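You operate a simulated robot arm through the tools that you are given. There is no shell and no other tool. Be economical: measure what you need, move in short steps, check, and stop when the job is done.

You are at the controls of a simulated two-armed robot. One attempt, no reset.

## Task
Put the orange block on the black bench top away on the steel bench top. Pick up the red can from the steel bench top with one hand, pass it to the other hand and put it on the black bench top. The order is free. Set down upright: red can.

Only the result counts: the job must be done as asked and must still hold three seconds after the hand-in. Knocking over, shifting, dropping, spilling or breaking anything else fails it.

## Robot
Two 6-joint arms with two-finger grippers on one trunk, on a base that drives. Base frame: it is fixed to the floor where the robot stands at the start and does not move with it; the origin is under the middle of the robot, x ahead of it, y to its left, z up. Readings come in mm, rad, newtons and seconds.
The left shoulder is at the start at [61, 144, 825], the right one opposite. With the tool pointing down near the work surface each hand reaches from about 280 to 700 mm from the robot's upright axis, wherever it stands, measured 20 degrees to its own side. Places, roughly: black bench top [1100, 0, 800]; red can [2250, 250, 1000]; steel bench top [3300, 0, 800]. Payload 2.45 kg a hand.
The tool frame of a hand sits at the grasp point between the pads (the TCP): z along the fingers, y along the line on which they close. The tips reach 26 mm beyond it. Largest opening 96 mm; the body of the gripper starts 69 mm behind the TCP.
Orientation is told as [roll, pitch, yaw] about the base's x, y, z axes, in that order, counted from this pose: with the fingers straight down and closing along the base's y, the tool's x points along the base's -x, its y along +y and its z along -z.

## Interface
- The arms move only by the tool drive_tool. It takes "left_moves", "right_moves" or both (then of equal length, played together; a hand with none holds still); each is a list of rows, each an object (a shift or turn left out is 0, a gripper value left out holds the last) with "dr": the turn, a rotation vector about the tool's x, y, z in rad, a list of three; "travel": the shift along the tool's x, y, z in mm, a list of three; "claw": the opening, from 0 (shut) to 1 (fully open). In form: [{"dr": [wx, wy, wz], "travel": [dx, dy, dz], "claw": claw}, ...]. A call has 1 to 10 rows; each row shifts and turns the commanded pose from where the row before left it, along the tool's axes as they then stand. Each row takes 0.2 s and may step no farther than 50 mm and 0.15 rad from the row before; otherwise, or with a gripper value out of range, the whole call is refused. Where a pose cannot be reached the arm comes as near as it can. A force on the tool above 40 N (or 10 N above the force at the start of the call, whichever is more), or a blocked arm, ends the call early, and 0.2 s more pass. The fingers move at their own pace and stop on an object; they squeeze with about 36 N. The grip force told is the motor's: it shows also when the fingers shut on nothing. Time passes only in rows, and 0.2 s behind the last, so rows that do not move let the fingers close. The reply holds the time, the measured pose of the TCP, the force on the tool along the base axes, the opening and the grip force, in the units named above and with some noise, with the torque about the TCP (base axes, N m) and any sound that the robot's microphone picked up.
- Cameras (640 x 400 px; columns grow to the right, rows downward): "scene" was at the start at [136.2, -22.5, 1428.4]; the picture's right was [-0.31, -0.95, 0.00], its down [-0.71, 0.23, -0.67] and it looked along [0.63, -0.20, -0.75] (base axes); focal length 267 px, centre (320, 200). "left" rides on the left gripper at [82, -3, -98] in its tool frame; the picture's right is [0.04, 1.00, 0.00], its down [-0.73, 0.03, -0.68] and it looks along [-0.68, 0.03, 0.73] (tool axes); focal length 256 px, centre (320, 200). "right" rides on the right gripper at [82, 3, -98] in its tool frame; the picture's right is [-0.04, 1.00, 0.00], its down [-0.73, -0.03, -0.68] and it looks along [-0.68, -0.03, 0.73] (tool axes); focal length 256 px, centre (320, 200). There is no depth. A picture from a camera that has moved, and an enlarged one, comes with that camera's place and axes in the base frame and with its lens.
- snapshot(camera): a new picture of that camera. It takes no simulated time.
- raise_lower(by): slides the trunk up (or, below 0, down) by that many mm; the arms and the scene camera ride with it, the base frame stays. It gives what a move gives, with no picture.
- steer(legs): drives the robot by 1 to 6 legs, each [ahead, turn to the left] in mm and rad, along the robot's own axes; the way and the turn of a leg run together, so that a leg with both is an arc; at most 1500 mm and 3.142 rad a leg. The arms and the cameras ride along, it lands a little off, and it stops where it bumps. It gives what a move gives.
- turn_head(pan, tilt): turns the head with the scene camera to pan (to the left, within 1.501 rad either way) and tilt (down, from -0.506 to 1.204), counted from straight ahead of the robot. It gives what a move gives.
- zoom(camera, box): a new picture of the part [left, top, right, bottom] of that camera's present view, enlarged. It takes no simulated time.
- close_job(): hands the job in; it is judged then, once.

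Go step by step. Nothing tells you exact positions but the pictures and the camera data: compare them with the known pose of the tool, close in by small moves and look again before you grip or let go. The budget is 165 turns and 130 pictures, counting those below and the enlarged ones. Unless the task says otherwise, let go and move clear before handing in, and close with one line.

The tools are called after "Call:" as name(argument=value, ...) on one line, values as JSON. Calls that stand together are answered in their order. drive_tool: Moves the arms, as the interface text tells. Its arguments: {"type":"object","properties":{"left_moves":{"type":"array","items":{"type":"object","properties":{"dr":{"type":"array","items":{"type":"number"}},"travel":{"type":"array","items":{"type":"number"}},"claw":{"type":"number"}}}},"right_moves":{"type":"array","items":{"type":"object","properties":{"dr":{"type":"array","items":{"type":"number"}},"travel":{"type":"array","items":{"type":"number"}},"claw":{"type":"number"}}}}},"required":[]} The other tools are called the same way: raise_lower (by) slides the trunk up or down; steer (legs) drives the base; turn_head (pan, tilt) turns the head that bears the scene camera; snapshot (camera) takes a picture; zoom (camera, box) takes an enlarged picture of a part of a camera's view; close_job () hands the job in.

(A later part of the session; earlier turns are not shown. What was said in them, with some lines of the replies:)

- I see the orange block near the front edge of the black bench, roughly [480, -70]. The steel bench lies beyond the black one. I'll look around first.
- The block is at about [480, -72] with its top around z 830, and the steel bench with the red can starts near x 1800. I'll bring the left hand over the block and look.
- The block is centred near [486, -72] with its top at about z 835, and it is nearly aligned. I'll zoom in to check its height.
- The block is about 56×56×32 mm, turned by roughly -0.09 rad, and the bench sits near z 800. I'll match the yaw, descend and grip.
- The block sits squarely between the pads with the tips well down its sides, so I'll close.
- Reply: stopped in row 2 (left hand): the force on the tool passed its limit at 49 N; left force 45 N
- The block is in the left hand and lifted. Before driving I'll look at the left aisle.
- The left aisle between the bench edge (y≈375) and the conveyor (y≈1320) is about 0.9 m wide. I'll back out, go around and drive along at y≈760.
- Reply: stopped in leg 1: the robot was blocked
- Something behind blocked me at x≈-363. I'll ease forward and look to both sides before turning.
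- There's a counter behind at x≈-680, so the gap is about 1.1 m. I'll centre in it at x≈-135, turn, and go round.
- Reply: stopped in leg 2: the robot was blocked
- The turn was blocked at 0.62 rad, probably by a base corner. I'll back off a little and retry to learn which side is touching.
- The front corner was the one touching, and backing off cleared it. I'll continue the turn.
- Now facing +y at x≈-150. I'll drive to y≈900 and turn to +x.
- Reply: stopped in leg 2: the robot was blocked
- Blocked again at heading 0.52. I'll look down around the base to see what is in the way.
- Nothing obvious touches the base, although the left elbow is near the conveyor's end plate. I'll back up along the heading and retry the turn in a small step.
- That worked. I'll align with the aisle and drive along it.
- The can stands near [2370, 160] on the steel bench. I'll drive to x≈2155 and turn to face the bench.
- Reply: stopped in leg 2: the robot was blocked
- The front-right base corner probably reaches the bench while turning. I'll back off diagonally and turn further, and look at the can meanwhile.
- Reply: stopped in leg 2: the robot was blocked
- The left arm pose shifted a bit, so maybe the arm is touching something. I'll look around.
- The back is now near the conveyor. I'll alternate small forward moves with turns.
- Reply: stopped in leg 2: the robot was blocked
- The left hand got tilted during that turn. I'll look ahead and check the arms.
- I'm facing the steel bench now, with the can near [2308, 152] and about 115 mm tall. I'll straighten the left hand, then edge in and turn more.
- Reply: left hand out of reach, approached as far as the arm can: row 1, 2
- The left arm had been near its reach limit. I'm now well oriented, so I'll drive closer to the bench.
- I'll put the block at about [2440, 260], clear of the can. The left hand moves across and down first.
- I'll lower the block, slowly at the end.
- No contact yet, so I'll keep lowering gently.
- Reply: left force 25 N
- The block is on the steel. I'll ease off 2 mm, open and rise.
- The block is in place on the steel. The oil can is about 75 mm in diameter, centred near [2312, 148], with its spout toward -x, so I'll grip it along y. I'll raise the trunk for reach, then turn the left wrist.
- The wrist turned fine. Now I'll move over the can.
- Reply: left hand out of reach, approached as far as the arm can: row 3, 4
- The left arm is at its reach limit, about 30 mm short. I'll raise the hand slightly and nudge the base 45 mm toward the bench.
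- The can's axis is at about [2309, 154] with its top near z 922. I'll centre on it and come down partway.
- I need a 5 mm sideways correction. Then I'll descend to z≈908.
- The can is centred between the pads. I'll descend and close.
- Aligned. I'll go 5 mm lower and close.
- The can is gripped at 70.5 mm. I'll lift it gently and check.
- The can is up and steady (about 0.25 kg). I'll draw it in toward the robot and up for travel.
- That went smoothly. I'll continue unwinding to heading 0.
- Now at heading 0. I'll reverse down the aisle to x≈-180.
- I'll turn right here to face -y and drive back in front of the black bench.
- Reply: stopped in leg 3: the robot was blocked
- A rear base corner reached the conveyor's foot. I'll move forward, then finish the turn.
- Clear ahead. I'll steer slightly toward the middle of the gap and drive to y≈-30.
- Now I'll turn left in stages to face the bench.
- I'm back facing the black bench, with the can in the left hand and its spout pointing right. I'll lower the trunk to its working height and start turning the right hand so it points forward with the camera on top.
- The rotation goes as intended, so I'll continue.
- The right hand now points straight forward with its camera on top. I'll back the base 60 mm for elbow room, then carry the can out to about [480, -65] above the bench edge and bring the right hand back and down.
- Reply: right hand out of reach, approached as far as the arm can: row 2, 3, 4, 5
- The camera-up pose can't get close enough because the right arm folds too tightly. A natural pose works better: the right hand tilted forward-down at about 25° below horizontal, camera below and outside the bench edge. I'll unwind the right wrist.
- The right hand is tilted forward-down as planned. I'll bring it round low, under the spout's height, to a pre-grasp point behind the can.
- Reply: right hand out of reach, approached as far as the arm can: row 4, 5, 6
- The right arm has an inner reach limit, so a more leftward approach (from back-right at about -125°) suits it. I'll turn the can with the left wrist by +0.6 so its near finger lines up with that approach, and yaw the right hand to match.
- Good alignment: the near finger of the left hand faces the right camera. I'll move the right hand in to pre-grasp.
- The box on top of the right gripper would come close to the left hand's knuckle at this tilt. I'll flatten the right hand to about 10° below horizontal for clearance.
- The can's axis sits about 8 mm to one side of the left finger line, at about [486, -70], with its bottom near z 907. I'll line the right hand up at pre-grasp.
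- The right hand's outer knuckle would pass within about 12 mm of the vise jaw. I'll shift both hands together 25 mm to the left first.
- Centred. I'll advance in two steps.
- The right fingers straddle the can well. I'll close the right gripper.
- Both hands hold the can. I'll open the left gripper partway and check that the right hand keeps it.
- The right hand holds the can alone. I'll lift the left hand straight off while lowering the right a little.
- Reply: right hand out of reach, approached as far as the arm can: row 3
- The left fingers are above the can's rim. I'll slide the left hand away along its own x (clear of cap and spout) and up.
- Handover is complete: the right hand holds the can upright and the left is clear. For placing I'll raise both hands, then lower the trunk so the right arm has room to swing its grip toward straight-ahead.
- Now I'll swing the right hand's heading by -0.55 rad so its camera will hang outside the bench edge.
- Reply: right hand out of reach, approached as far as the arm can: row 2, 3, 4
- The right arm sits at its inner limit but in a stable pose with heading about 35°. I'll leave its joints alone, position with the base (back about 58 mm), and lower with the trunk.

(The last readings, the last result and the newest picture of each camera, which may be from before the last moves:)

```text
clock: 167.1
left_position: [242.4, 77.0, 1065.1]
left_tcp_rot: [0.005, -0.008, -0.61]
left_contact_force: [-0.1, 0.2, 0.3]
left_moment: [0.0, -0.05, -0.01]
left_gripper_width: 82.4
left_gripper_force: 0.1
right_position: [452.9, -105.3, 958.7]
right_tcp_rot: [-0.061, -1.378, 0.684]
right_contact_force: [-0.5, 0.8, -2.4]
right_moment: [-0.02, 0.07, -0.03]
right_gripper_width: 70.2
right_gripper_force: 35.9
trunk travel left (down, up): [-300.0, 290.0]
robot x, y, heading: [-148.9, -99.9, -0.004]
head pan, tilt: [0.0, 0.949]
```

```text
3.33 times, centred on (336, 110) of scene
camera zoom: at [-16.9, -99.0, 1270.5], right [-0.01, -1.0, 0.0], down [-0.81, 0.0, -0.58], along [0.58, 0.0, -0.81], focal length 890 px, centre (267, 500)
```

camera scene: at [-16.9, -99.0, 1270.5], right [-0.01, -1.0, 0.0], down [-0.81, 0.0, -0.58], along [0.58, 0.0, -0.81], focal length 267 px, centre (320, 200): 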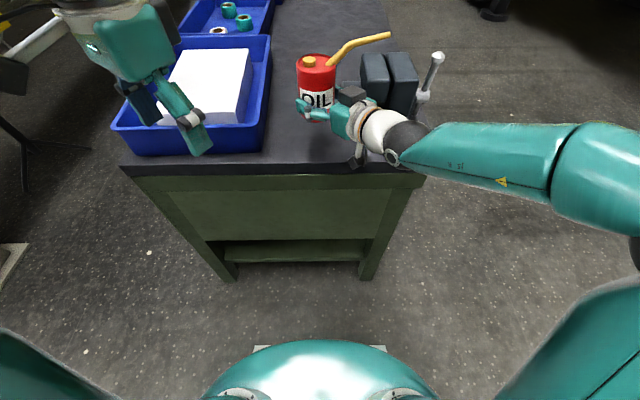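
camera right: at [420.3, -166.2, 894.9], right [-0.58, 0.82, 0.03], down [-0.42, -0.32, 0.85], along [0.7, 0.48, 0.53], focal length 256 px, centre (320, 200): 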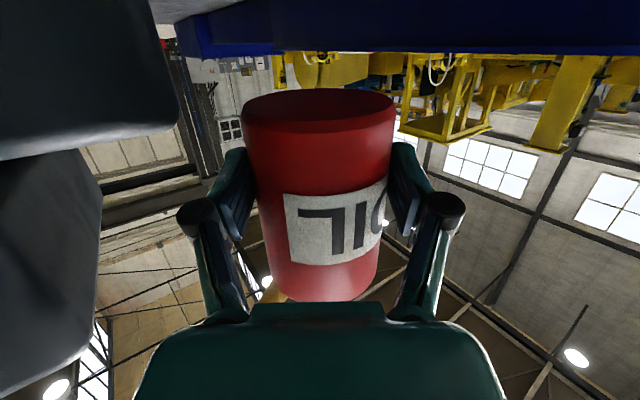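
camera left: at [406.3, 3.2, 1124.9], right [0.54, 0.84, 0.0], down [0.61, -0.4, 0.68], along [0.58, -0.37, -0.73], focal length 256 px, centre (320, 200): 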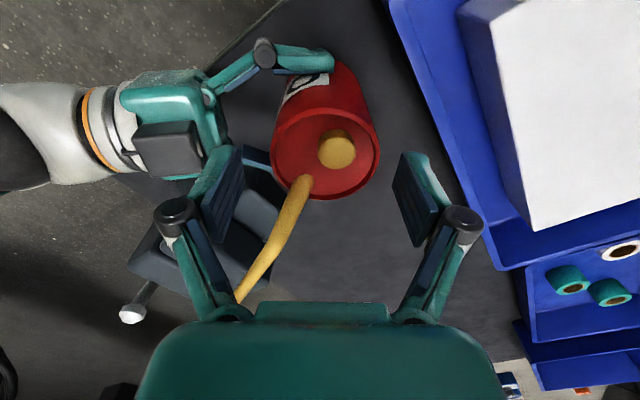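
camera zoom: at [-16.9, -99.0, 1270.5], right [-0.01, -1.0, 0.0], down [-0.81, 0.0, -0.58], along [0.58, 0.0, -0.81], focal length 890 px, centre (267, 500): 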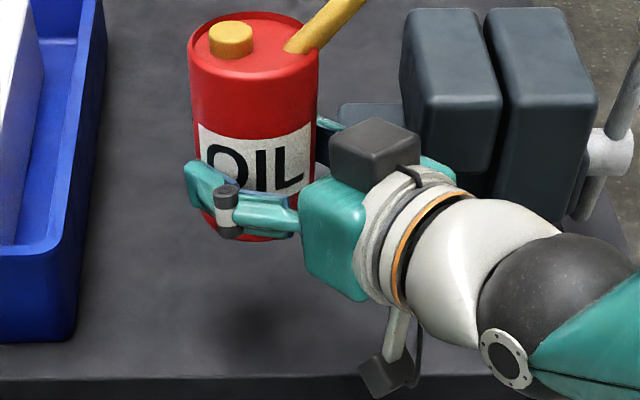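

The camera will clear the bench edge (x≈412). I'll lower the trunk most of the way.

Call:
raise_lower(by=-60)

Call:
snapshot(camera="scene")

Call:
zoom(camera="scene", box=[240, 30, 432, 150])

Call:
snapshot(camera="right")

```text
clock: 168.1
left_position: [243.4, 76.6, 1005.5]
left_tcp_rot: [0.003, -0.004, -0.611]
left_contact_force: [0.2, 0.2, 0.1]
left_moment: [0.0, -0.01, 0.03]
left_gripper_width: 82.8
left_gripper_force: 0.1
right_position: [452.4, -102.4, 898.7]
right_tcp_rot: [-0.06, -1.377, 0.683]
right_contact_force: [-1.1, 0.7, -2.5]
right_moment: [-0.01, 0.01, 0.0]
right_gripper_width: 70.4
right_gripper_force: 35.7
trunk travel left (down, up): [-240.0, 350.0]
robot x, y, heading: [-148.2, -97.8, -0.004]
head pan, tilt: [0.0, 0.949]
```

```text
41 pictures are left
camera scene: at [-15.9, -98.9, 1210.3], right [-0.01, -1.0, 0.0], down [-0.81, 0.0, -0.58], along [0.58, 0.0, -0.81], focal length 267 px, centre (320, 200)
```

scene: 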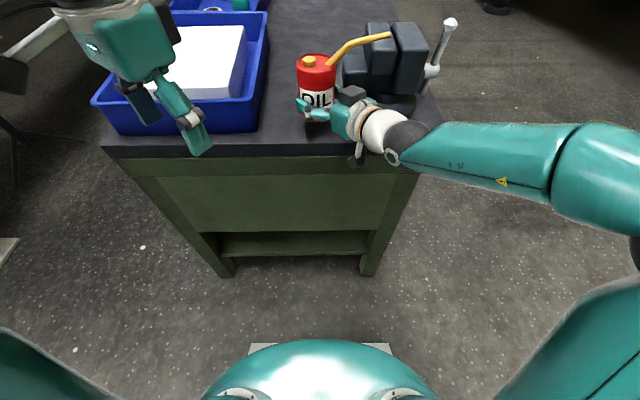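

```text
3.33 times, centred on (336, 90) of scene
camera zoom: at [-15.9, -98.9, 1210.3], right [-0.01, -1.0, 0.0], down [-0.81, 0.0, -0.58], along [0.58, 0.0, -0.81], focal length 890 px, centre (267, 567)
```

zoom: 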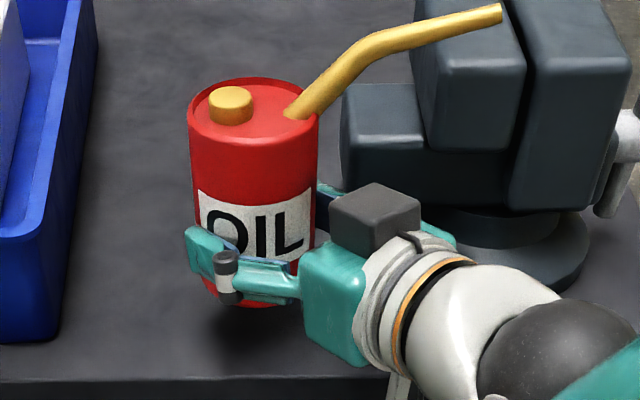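

```text
39 pictures are left
camera right: at [360.2, -166.5, 835.6], right [-0.58, 0.82, 0.03], down [-0.42, -0.32, 0.85], along [0.7, 0.48, 0.53], focal length 256 px, centre (320, 200)
```

right: 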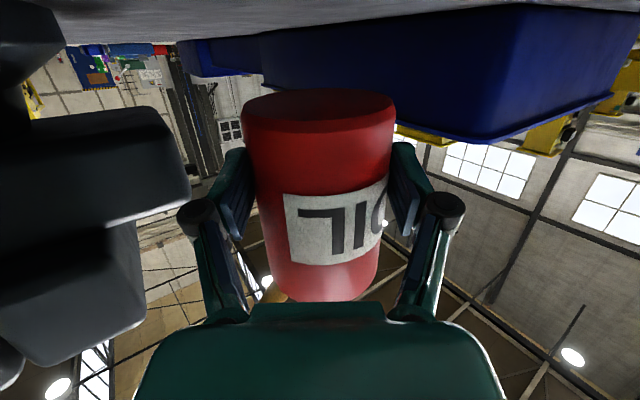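

The spout tip is at about x 470 and the vise jaws start at x≈514, so that's clear. I'll continue down.

Call:
raise_lower(by=-33)

Call:
zoom(camera="scene", box=[240, 20, 432, 140])

Call:
snapshot(camera="right")

```text
clock: 168.8
left_position: [244.4, 76.8, 971.3]
left_tcp_rot: [0.004, -0.006, -0.61]
left_contact_force: [-0.3, 0.3, 0.9]
left_moment: [-0.01, -0.02, -0.01]
left_gripper_width: 82.6
left_gripper_force: 0.1
right_position: [453.0, -104.6, 864.7]
right_tcp_rot: [-0.061, -1.378, 0.682]
right_contact_force: [0.6, 0.3, -3.4]
right_moment: [-0.02, 0.04, 0.02]
right_gripper_width: 70.2
right_gripper_force: 36.6
trunk travel left (down, up): [-207.0, 383.0]
robot x, y, heading: [-147.4, -98.6, -0.006]
head pan, tilt: [0.0, 0.949]
```

```text
3.33 times, centred on (336, 80) of scene
camera zoom: at [-15.9, -98.9, 1177.3], right [-0.01, -1.0, 0.0], down [-0.81, 0.0, -0.58], along [0.58, 0.0, -0.81], focal length 890 px, centre (267, 600)
```

zoom: 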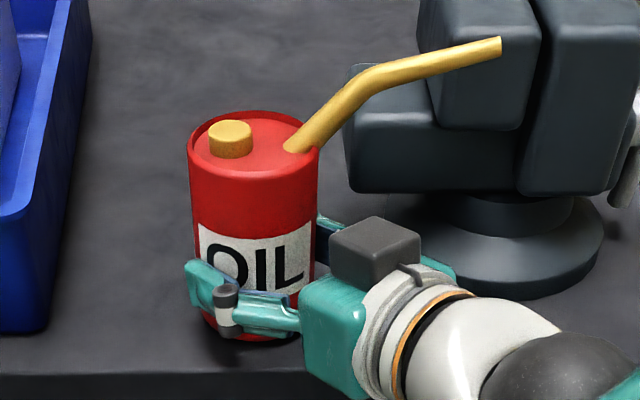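

```text
37 pictures are left
camera right: at [360.2, -166.5, 802.6], right [-0.58, 0.82, 0.03], down [-0.42, -0.32, 0.85], along [0.7, 0.48, 0.53], focal length 256 px, centre (320, 200)
```

right: 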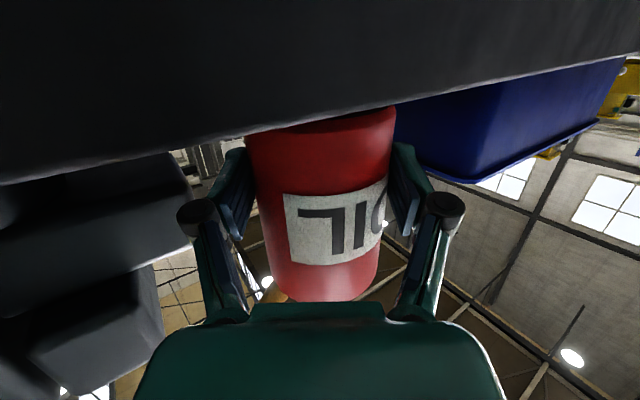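

About 8 mm to go, so small steps now.

Call:
raise_lower(by=-5)

Call:
raise_lower(by=-2)

```text
clock: 169.4
left_position: [244.1, 77.7, 965.6]
left_tcp_rot: [0.004, -0.005, -0.613]
left_contact_force: [0.0, -0.4, -0.4]
left_moment: [0.02, -0.01, -0.05]
left_gripper_width: 82.3
left_gripper_force: 0.1
right_position: [453.9, -102.6, 859.2]
right_tcp_rot: [-0.059, -1.38, 0.681]
right_contact_force: [0.2, -0.3, -3.5]
right_moment: [-0.02, 0.0, -0.02]
right_gripper_width: 70.4
right_gripper_force: 35.8
trunk travel left (down, up): [-202.0, 388.0]
robot x, y, heading: [-149.2, -98.4, -0.004]
head pan, tilt: [0.0, 0.949]
```

```text
clock: 169.9
left_position: [244.5, 76.3, 964.7]
left_tcp_rot: [0.003, -0.004, -0.609]
left_contact_force: [0.3, 0.5, -0.3]
left_moment: [-0.04, -0.01, -0.01]
left_gripper_width: 82.4
left_gripper_force: 0.0
right_position: [452.9, -102.6, 859.0]
right_tcp_rot: [-0.061, -1.384, 0.682]
right_contact_force: [0.9, 0.5, 0.9]
right_moment: [0.12, -0.06, -0.01]
right_gripper_width: 70.3
right_gripper_force: 35.7
trunk travel left (down, up): [-200.0, 390.0]
robot x, y, heading: [-152.6, -97.7, -0.007]
head pan, tilt: [0.0, 0.949]
```

First contact shows in the force. I'll go 1 mm more and look.

Call:
raise_lower(by=-1.5)

Call:
zoom(camera="scene", box=[256, 20, 384, 140])

```text
clock: 170.4
left_position: [243.1, 77.7, 962.8]
left_tcp_rot: [0.005, -0.006, -0.611]
left_contact_force: [0.5, -0.5, 0.8]
left_moment: [0.01, 0.0, 0.02]
left_gripper_width: 82.7
left_gripper_force: 0.1
right_position: [453.0, -104.6, 858.5]
right_tcp_rot: [-0.064, -1.384, 0.687]
right_contact_force: [0.7, 0.4, 7.1]
right_moment: [0.46, -0.22, -0.08]
right_gripper_width: 70.5
right_gripper_force: 35.5
trunk travel left (down, up): [-199.0, 391.0]
robot x, y, heading: [-149.7, -95.1, -0.006]
head pan, tilt: [0.0, 0.949]
```

```text
3.33 times, centred on (320, 80) of scene
camera zoom: at [-16.5, -98.9, 1169.0], right [-0.01, -1.0, 0.0], down [-0.81, 0.0, -0.58], along [0.58, 0.0, -0.81], focal length 890 px, centre (320, 600)
```

zoom: 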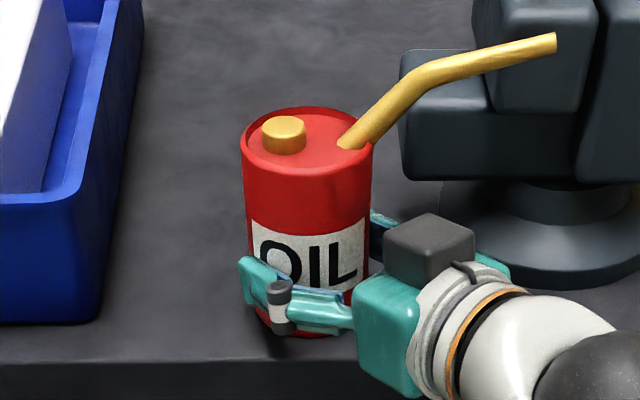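

The can is on the bench (about 10 N down). I'll open the right gripper.

Call:
drive_tool(right_moves=[{"claw": 0.8}, {}, {"claw": 1}, {}, {}])

Call:
zoom(camera="scene", box=[256, 20, 384, 140])

Call:
snapshot(camera="right")

```text
clock: 171.6
left_position: [244.3, 76.9, 963.6]
left_tcp_rot: [0.004, -0.004, -0.61]
left_contact_force: [0.8, 1.0, 0.1]
left_moment: [0.01, 0.0, 0.0]
left_gripper_width: 82.6
left_gripper_force: 0.1
right_position: [453.7, -103.7, 855.5]
right_tcp_rot: [-0.059, -1.382, 0.683]
right_contact_force: [-0.2, -0.2, 0.2]
right_moment: [0.03, 0.01, 0.02]
right_gripper_width: 96.2
right_gripper_force: 0.0
trunk travel left (down, up): [-199.0, 391.0]
robot x, y, heading: [-152.7, -96.1, -0.008]
head pan, tilt: [0.0, 0.949]
```

```text
3.33 times, centred on (320, 80) of scene
camera zoom: at [-16.0, -98.9, 1168.8], right [-0.01, -1.0, 0.0], down [-0.81, 0.0, -0.58], along [0.58, 0.0, -0.81], focal length 890 px, centre (320, 600)
```

zoom: 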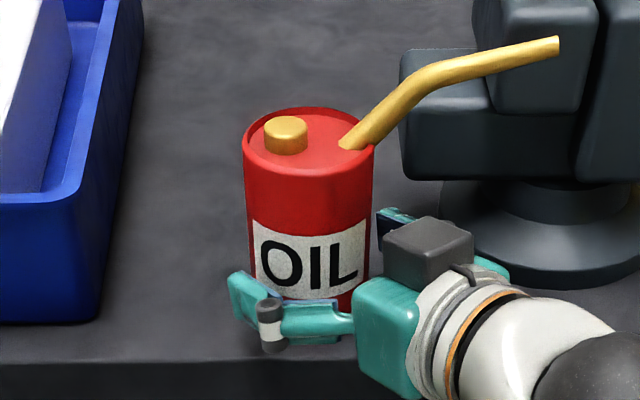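

```text
34 pictures are left
camera right: at [360.2, -166.6, 794.2], right [-0.58, 0.82, 0.03], down [-0.42, -0.32, 0.85], along [0.7, 0.48, 0.53], focal length 256 px, centre (320, 200)
```

right: 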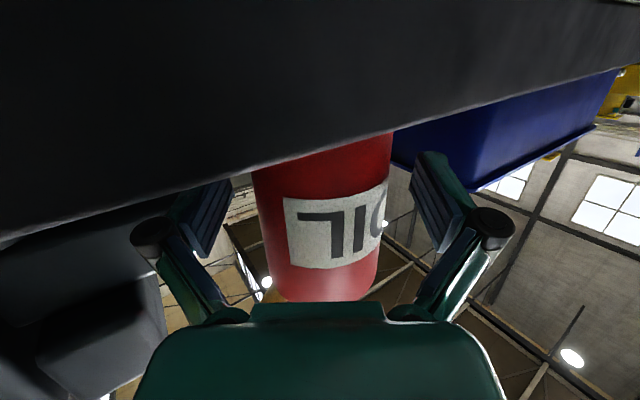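

Released, and the can stands upright. I must back out along the hand's own axis, so I'll test a small retreat.

Call:
drive_tool(right_moves=[{"travel": [0, 0, -6]}, {}])

```text
clock: 172.2
left_position: [243.6, 77.0, 963.1]
left_tcp_rot: [0.002, -0.004, -0.612]
left_contact_force: [-0.1, -0.1, -0.4]
left_moment: [-0.03, 0.04, 0.0]
left_gripper_width: 82.4
left_gripper_force: 0.1
right_position: [447.8, -106.7, 857.7]
right_tcp_rot: [-0.059, -1.381, 0.682]
right_contact_force: [-0.7, 0.9, 0.5]
right_moment: [0.02, -0.01, 0.01]
right_gripper_width: 95.8
right_gripper_force: 0.0
trunk travel left (down, up): [-199.0, 391.0]
robot x, y, heading: [-149.8, -101.0, -0.009]
head pan, tilt: [0.0, 0.949]
```

It follows cleanly, so I'll continue backing out.

Call:
drive_tool(right_moves=[{"travel": [0, 0, -8]}, {"travel": [0, 0, -8]}, {"travel": [0, 0, -8]}, {}])

Call:
snapshot(camera="right")

Call:
zoom(camera="scene", box=[256, 20, 384, 140])

```text
clock: 173.2
left_position: [244.1, 78.2, 963.2]
left_tcp_rot: [0.004, -0.005, -0.611]
left_contact_force: [-0.1, -0.3, 0.4]
left_moment: [-0.01, -0.01, 0.01]
left_gripper_width: 82.6
left_gripper_force: 0.1
right_position: [429.0, -119.9, 860.9]
right_tcp_rot: [-0.058, -1.38, 0.679]
right_contact_force: [0.4, 0.2, 0.0]
right_moment: [0.01, 0.03, -0.01]
right_gripper_width: 96.0
right_gripper_force: 0.1
trunk travel left (down, up): [-199.0, 391.0]
robot x, y, heading: [-152.1, -100.2, -0.002]
head pan, tilt: [0.0, 0.949]
```

```text
33 pictures are left
camera right: at [335.9, -184.7, 799.9], right [-0.58, 0.82, 0.03], down [-0.42, -0.32, 0.85], along [0.7, 0.48, 0.53], focal length 256 px, centre (320, 200)
```

right: 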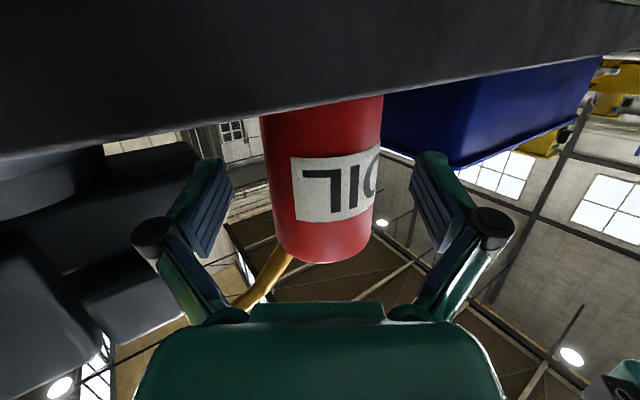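

```text
3.33 times, centred on (320, 80) of scene
camera zoom: at [-16.0, -99.0, 1168.8], right [-0.01, -1.0, 0.0], down [-0.81, 0.0, -0.58], along [0.58, 0.0, -0.81], focal length 890 px, centre (320, 600)
```

zoom: 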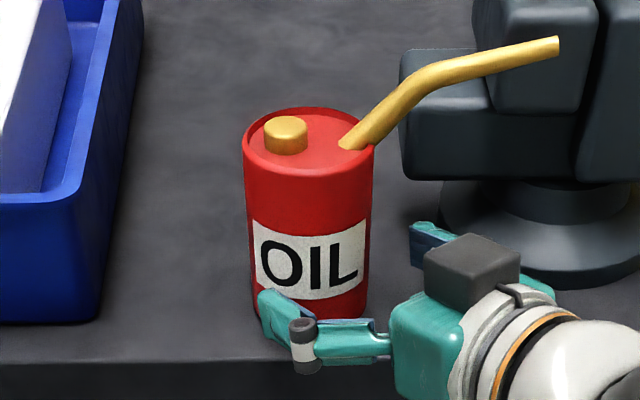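

Call:
drive_tool(right_moves=[{"travel": [0, 0, -10]}, {"travel": [0, 0, -10]}, {"travel": [0, 0, -10]}, {"travel": [0, 0, -10]}, {}])

Call:
zoom(camera="scene", box=[256, 20, 416, 140])

```text
clock: 174.4
left_position: [243.5, 77.7, 963.7]
left_tcp_rot: [0.004, -0.005, -0.611]
left_contact_force: [0.0, 0.5, 0.4]
left_moment: [0.0, 0.0, 0.0]
left_gripper_width: 82.4
left_gripper_force: 0.3
right_position: [396.5, -143.6, 868.8]
right_tcp_rot: [-0.06, -1.381, 0.682]
right_contact_force: [-0.6, 0.3, -0.2]
right_moment: [0.01, 0.02, 0.02]
right_gripper_width: 96.0
right_gripper_force: 0.0
trunk travel left (down, up): [-199.0, 391.0]
robot x, y, heading: [-145.9, -102.3, -0.008]
head pan, tilt: [0.0, 0.949]
```

```text
3.33 times, centred on (336, 80) of scene
camera zoom: at [-16.1, -99.0, 1168.8], right [-0.01, -1.0, 0.0], down [-0.81, 0.0, -0.58], along [0.58, 0.0, -0.81], focal length 890 px, centre (267, 600)
```

zoom: 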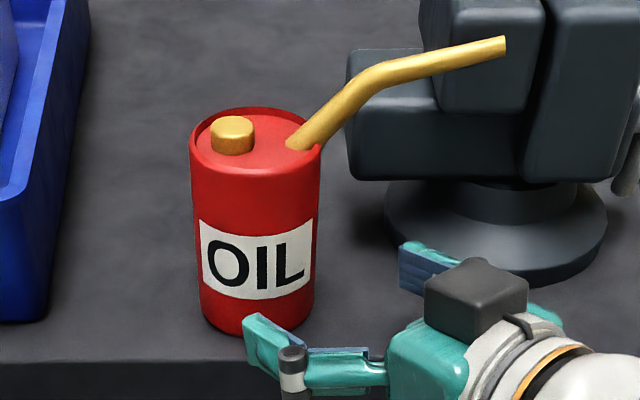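

The fingers are clear of the can. I'll back the base away straight and take a last look.

Call:
steer(legs=[[-120, 0]])

Call:
turn_head(pan=0.0, tilt=0.5)

Call:
snapshot(camera="scene")

Call:
zoom(camera="scene", box=[260, 20, 420, 140])

```text
clock: 175.7
left_position: [120.1, 77.7, 964.7]
left_tcp_rot: [0.004, -0.007, -0.61]
left_contact_force: [0.1, 0.0, -0.2]
left_moment: [0.01, 0.01, 0.02]
left_gripper_width: 82.5
left_gripper_force: 0.0
right_position: [273.7, -141.4, 869.3]
right_tcp_rot: [-0.061, -1.38, 0.684]
right_contact_force: [0.8, -0.8, 0.2]
right_moment: [0.02, 0.03, 0.03]
right_gripper_width: 96.2
right_gripper_force: 0.1
trunk travel left (down, up): [-199.0, 391.0]
robot x, y, heading: [-276.0, -98.6, -0.003]
head pan, tilt: [0.0, 0.949]
```

```text
clock: 176.6
left_position: [120.8, 78.9, 964.3]
left_tcp_rot: [0.003, -0.005, -0.61]
left_contact_force: [0.4, -0.4, 0.5]
left_moment: [0.0, 0.0, 0.0]
left_gripper_width: 82.6
left_gripper_force: 0.1
right_position: [273.6, -141.6, 868.9]
right_tcp_rot: [-0.059, -1.382, 0.685]
right_contact_force: [0.2, 1.1, 0.0]
right_moment: [0.02, 0.0, -0.01]
right_gripper_width: 96.1
right_gripper_force: 0.0
trunk travel left (down, up): [-199.0, 391.0]
robot x, y, heading: [-271.9, -97.5, -0.003]
head pan, tilt: [0.0, 0.499]
```

```text
30 pictures are left
camera scene: at [-121.4, -98.3, 1206.2], right [0.0, -1.0, 0.0], down [-0.48, 0.0, -0.88], along [0.88, 0.0, -0.48], focal length 267 px, centre (320, 200)
```

scene: 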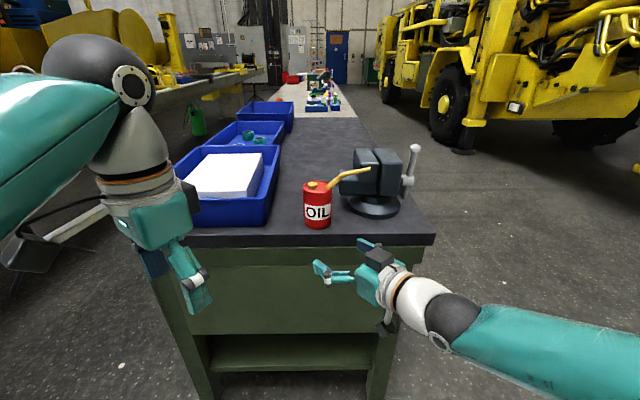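

```text
3.33 times, centred on (340, 80) of scene
camera zoom: at [-121.4, -98.3, 1206.2], right [0.0, -1.0, 0.0], down [-0.48, 0.0, -0.88], along [0.88, 0.0, -0.48], focal length 890 px, centre (253, 600)
```

zoom: 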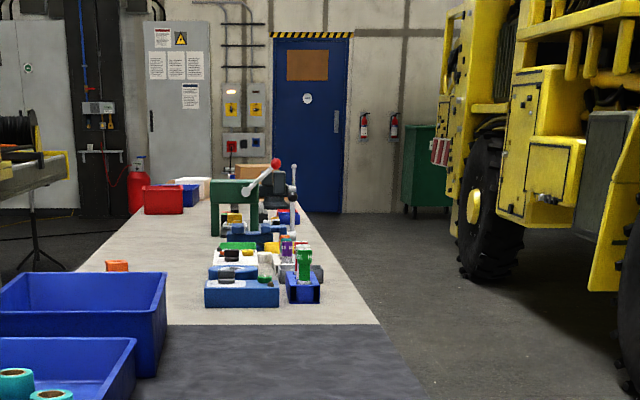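

The red can stands upright on the black bench, the orange block is on the steel bench, and both hands are clear. Handing in.

Call:
close_job()

```text
The job is handed in.
```

I handed in the job: the orange block is on the steel bench, and the red can was passed from the left hand to the right and set upright on the black bench. The base bumped into or was blocked by things several times while driving, including the counter behind the start position. I saw nothing shifted or knocked over in the pictures I took, but I never checked the counter or the conveyor.
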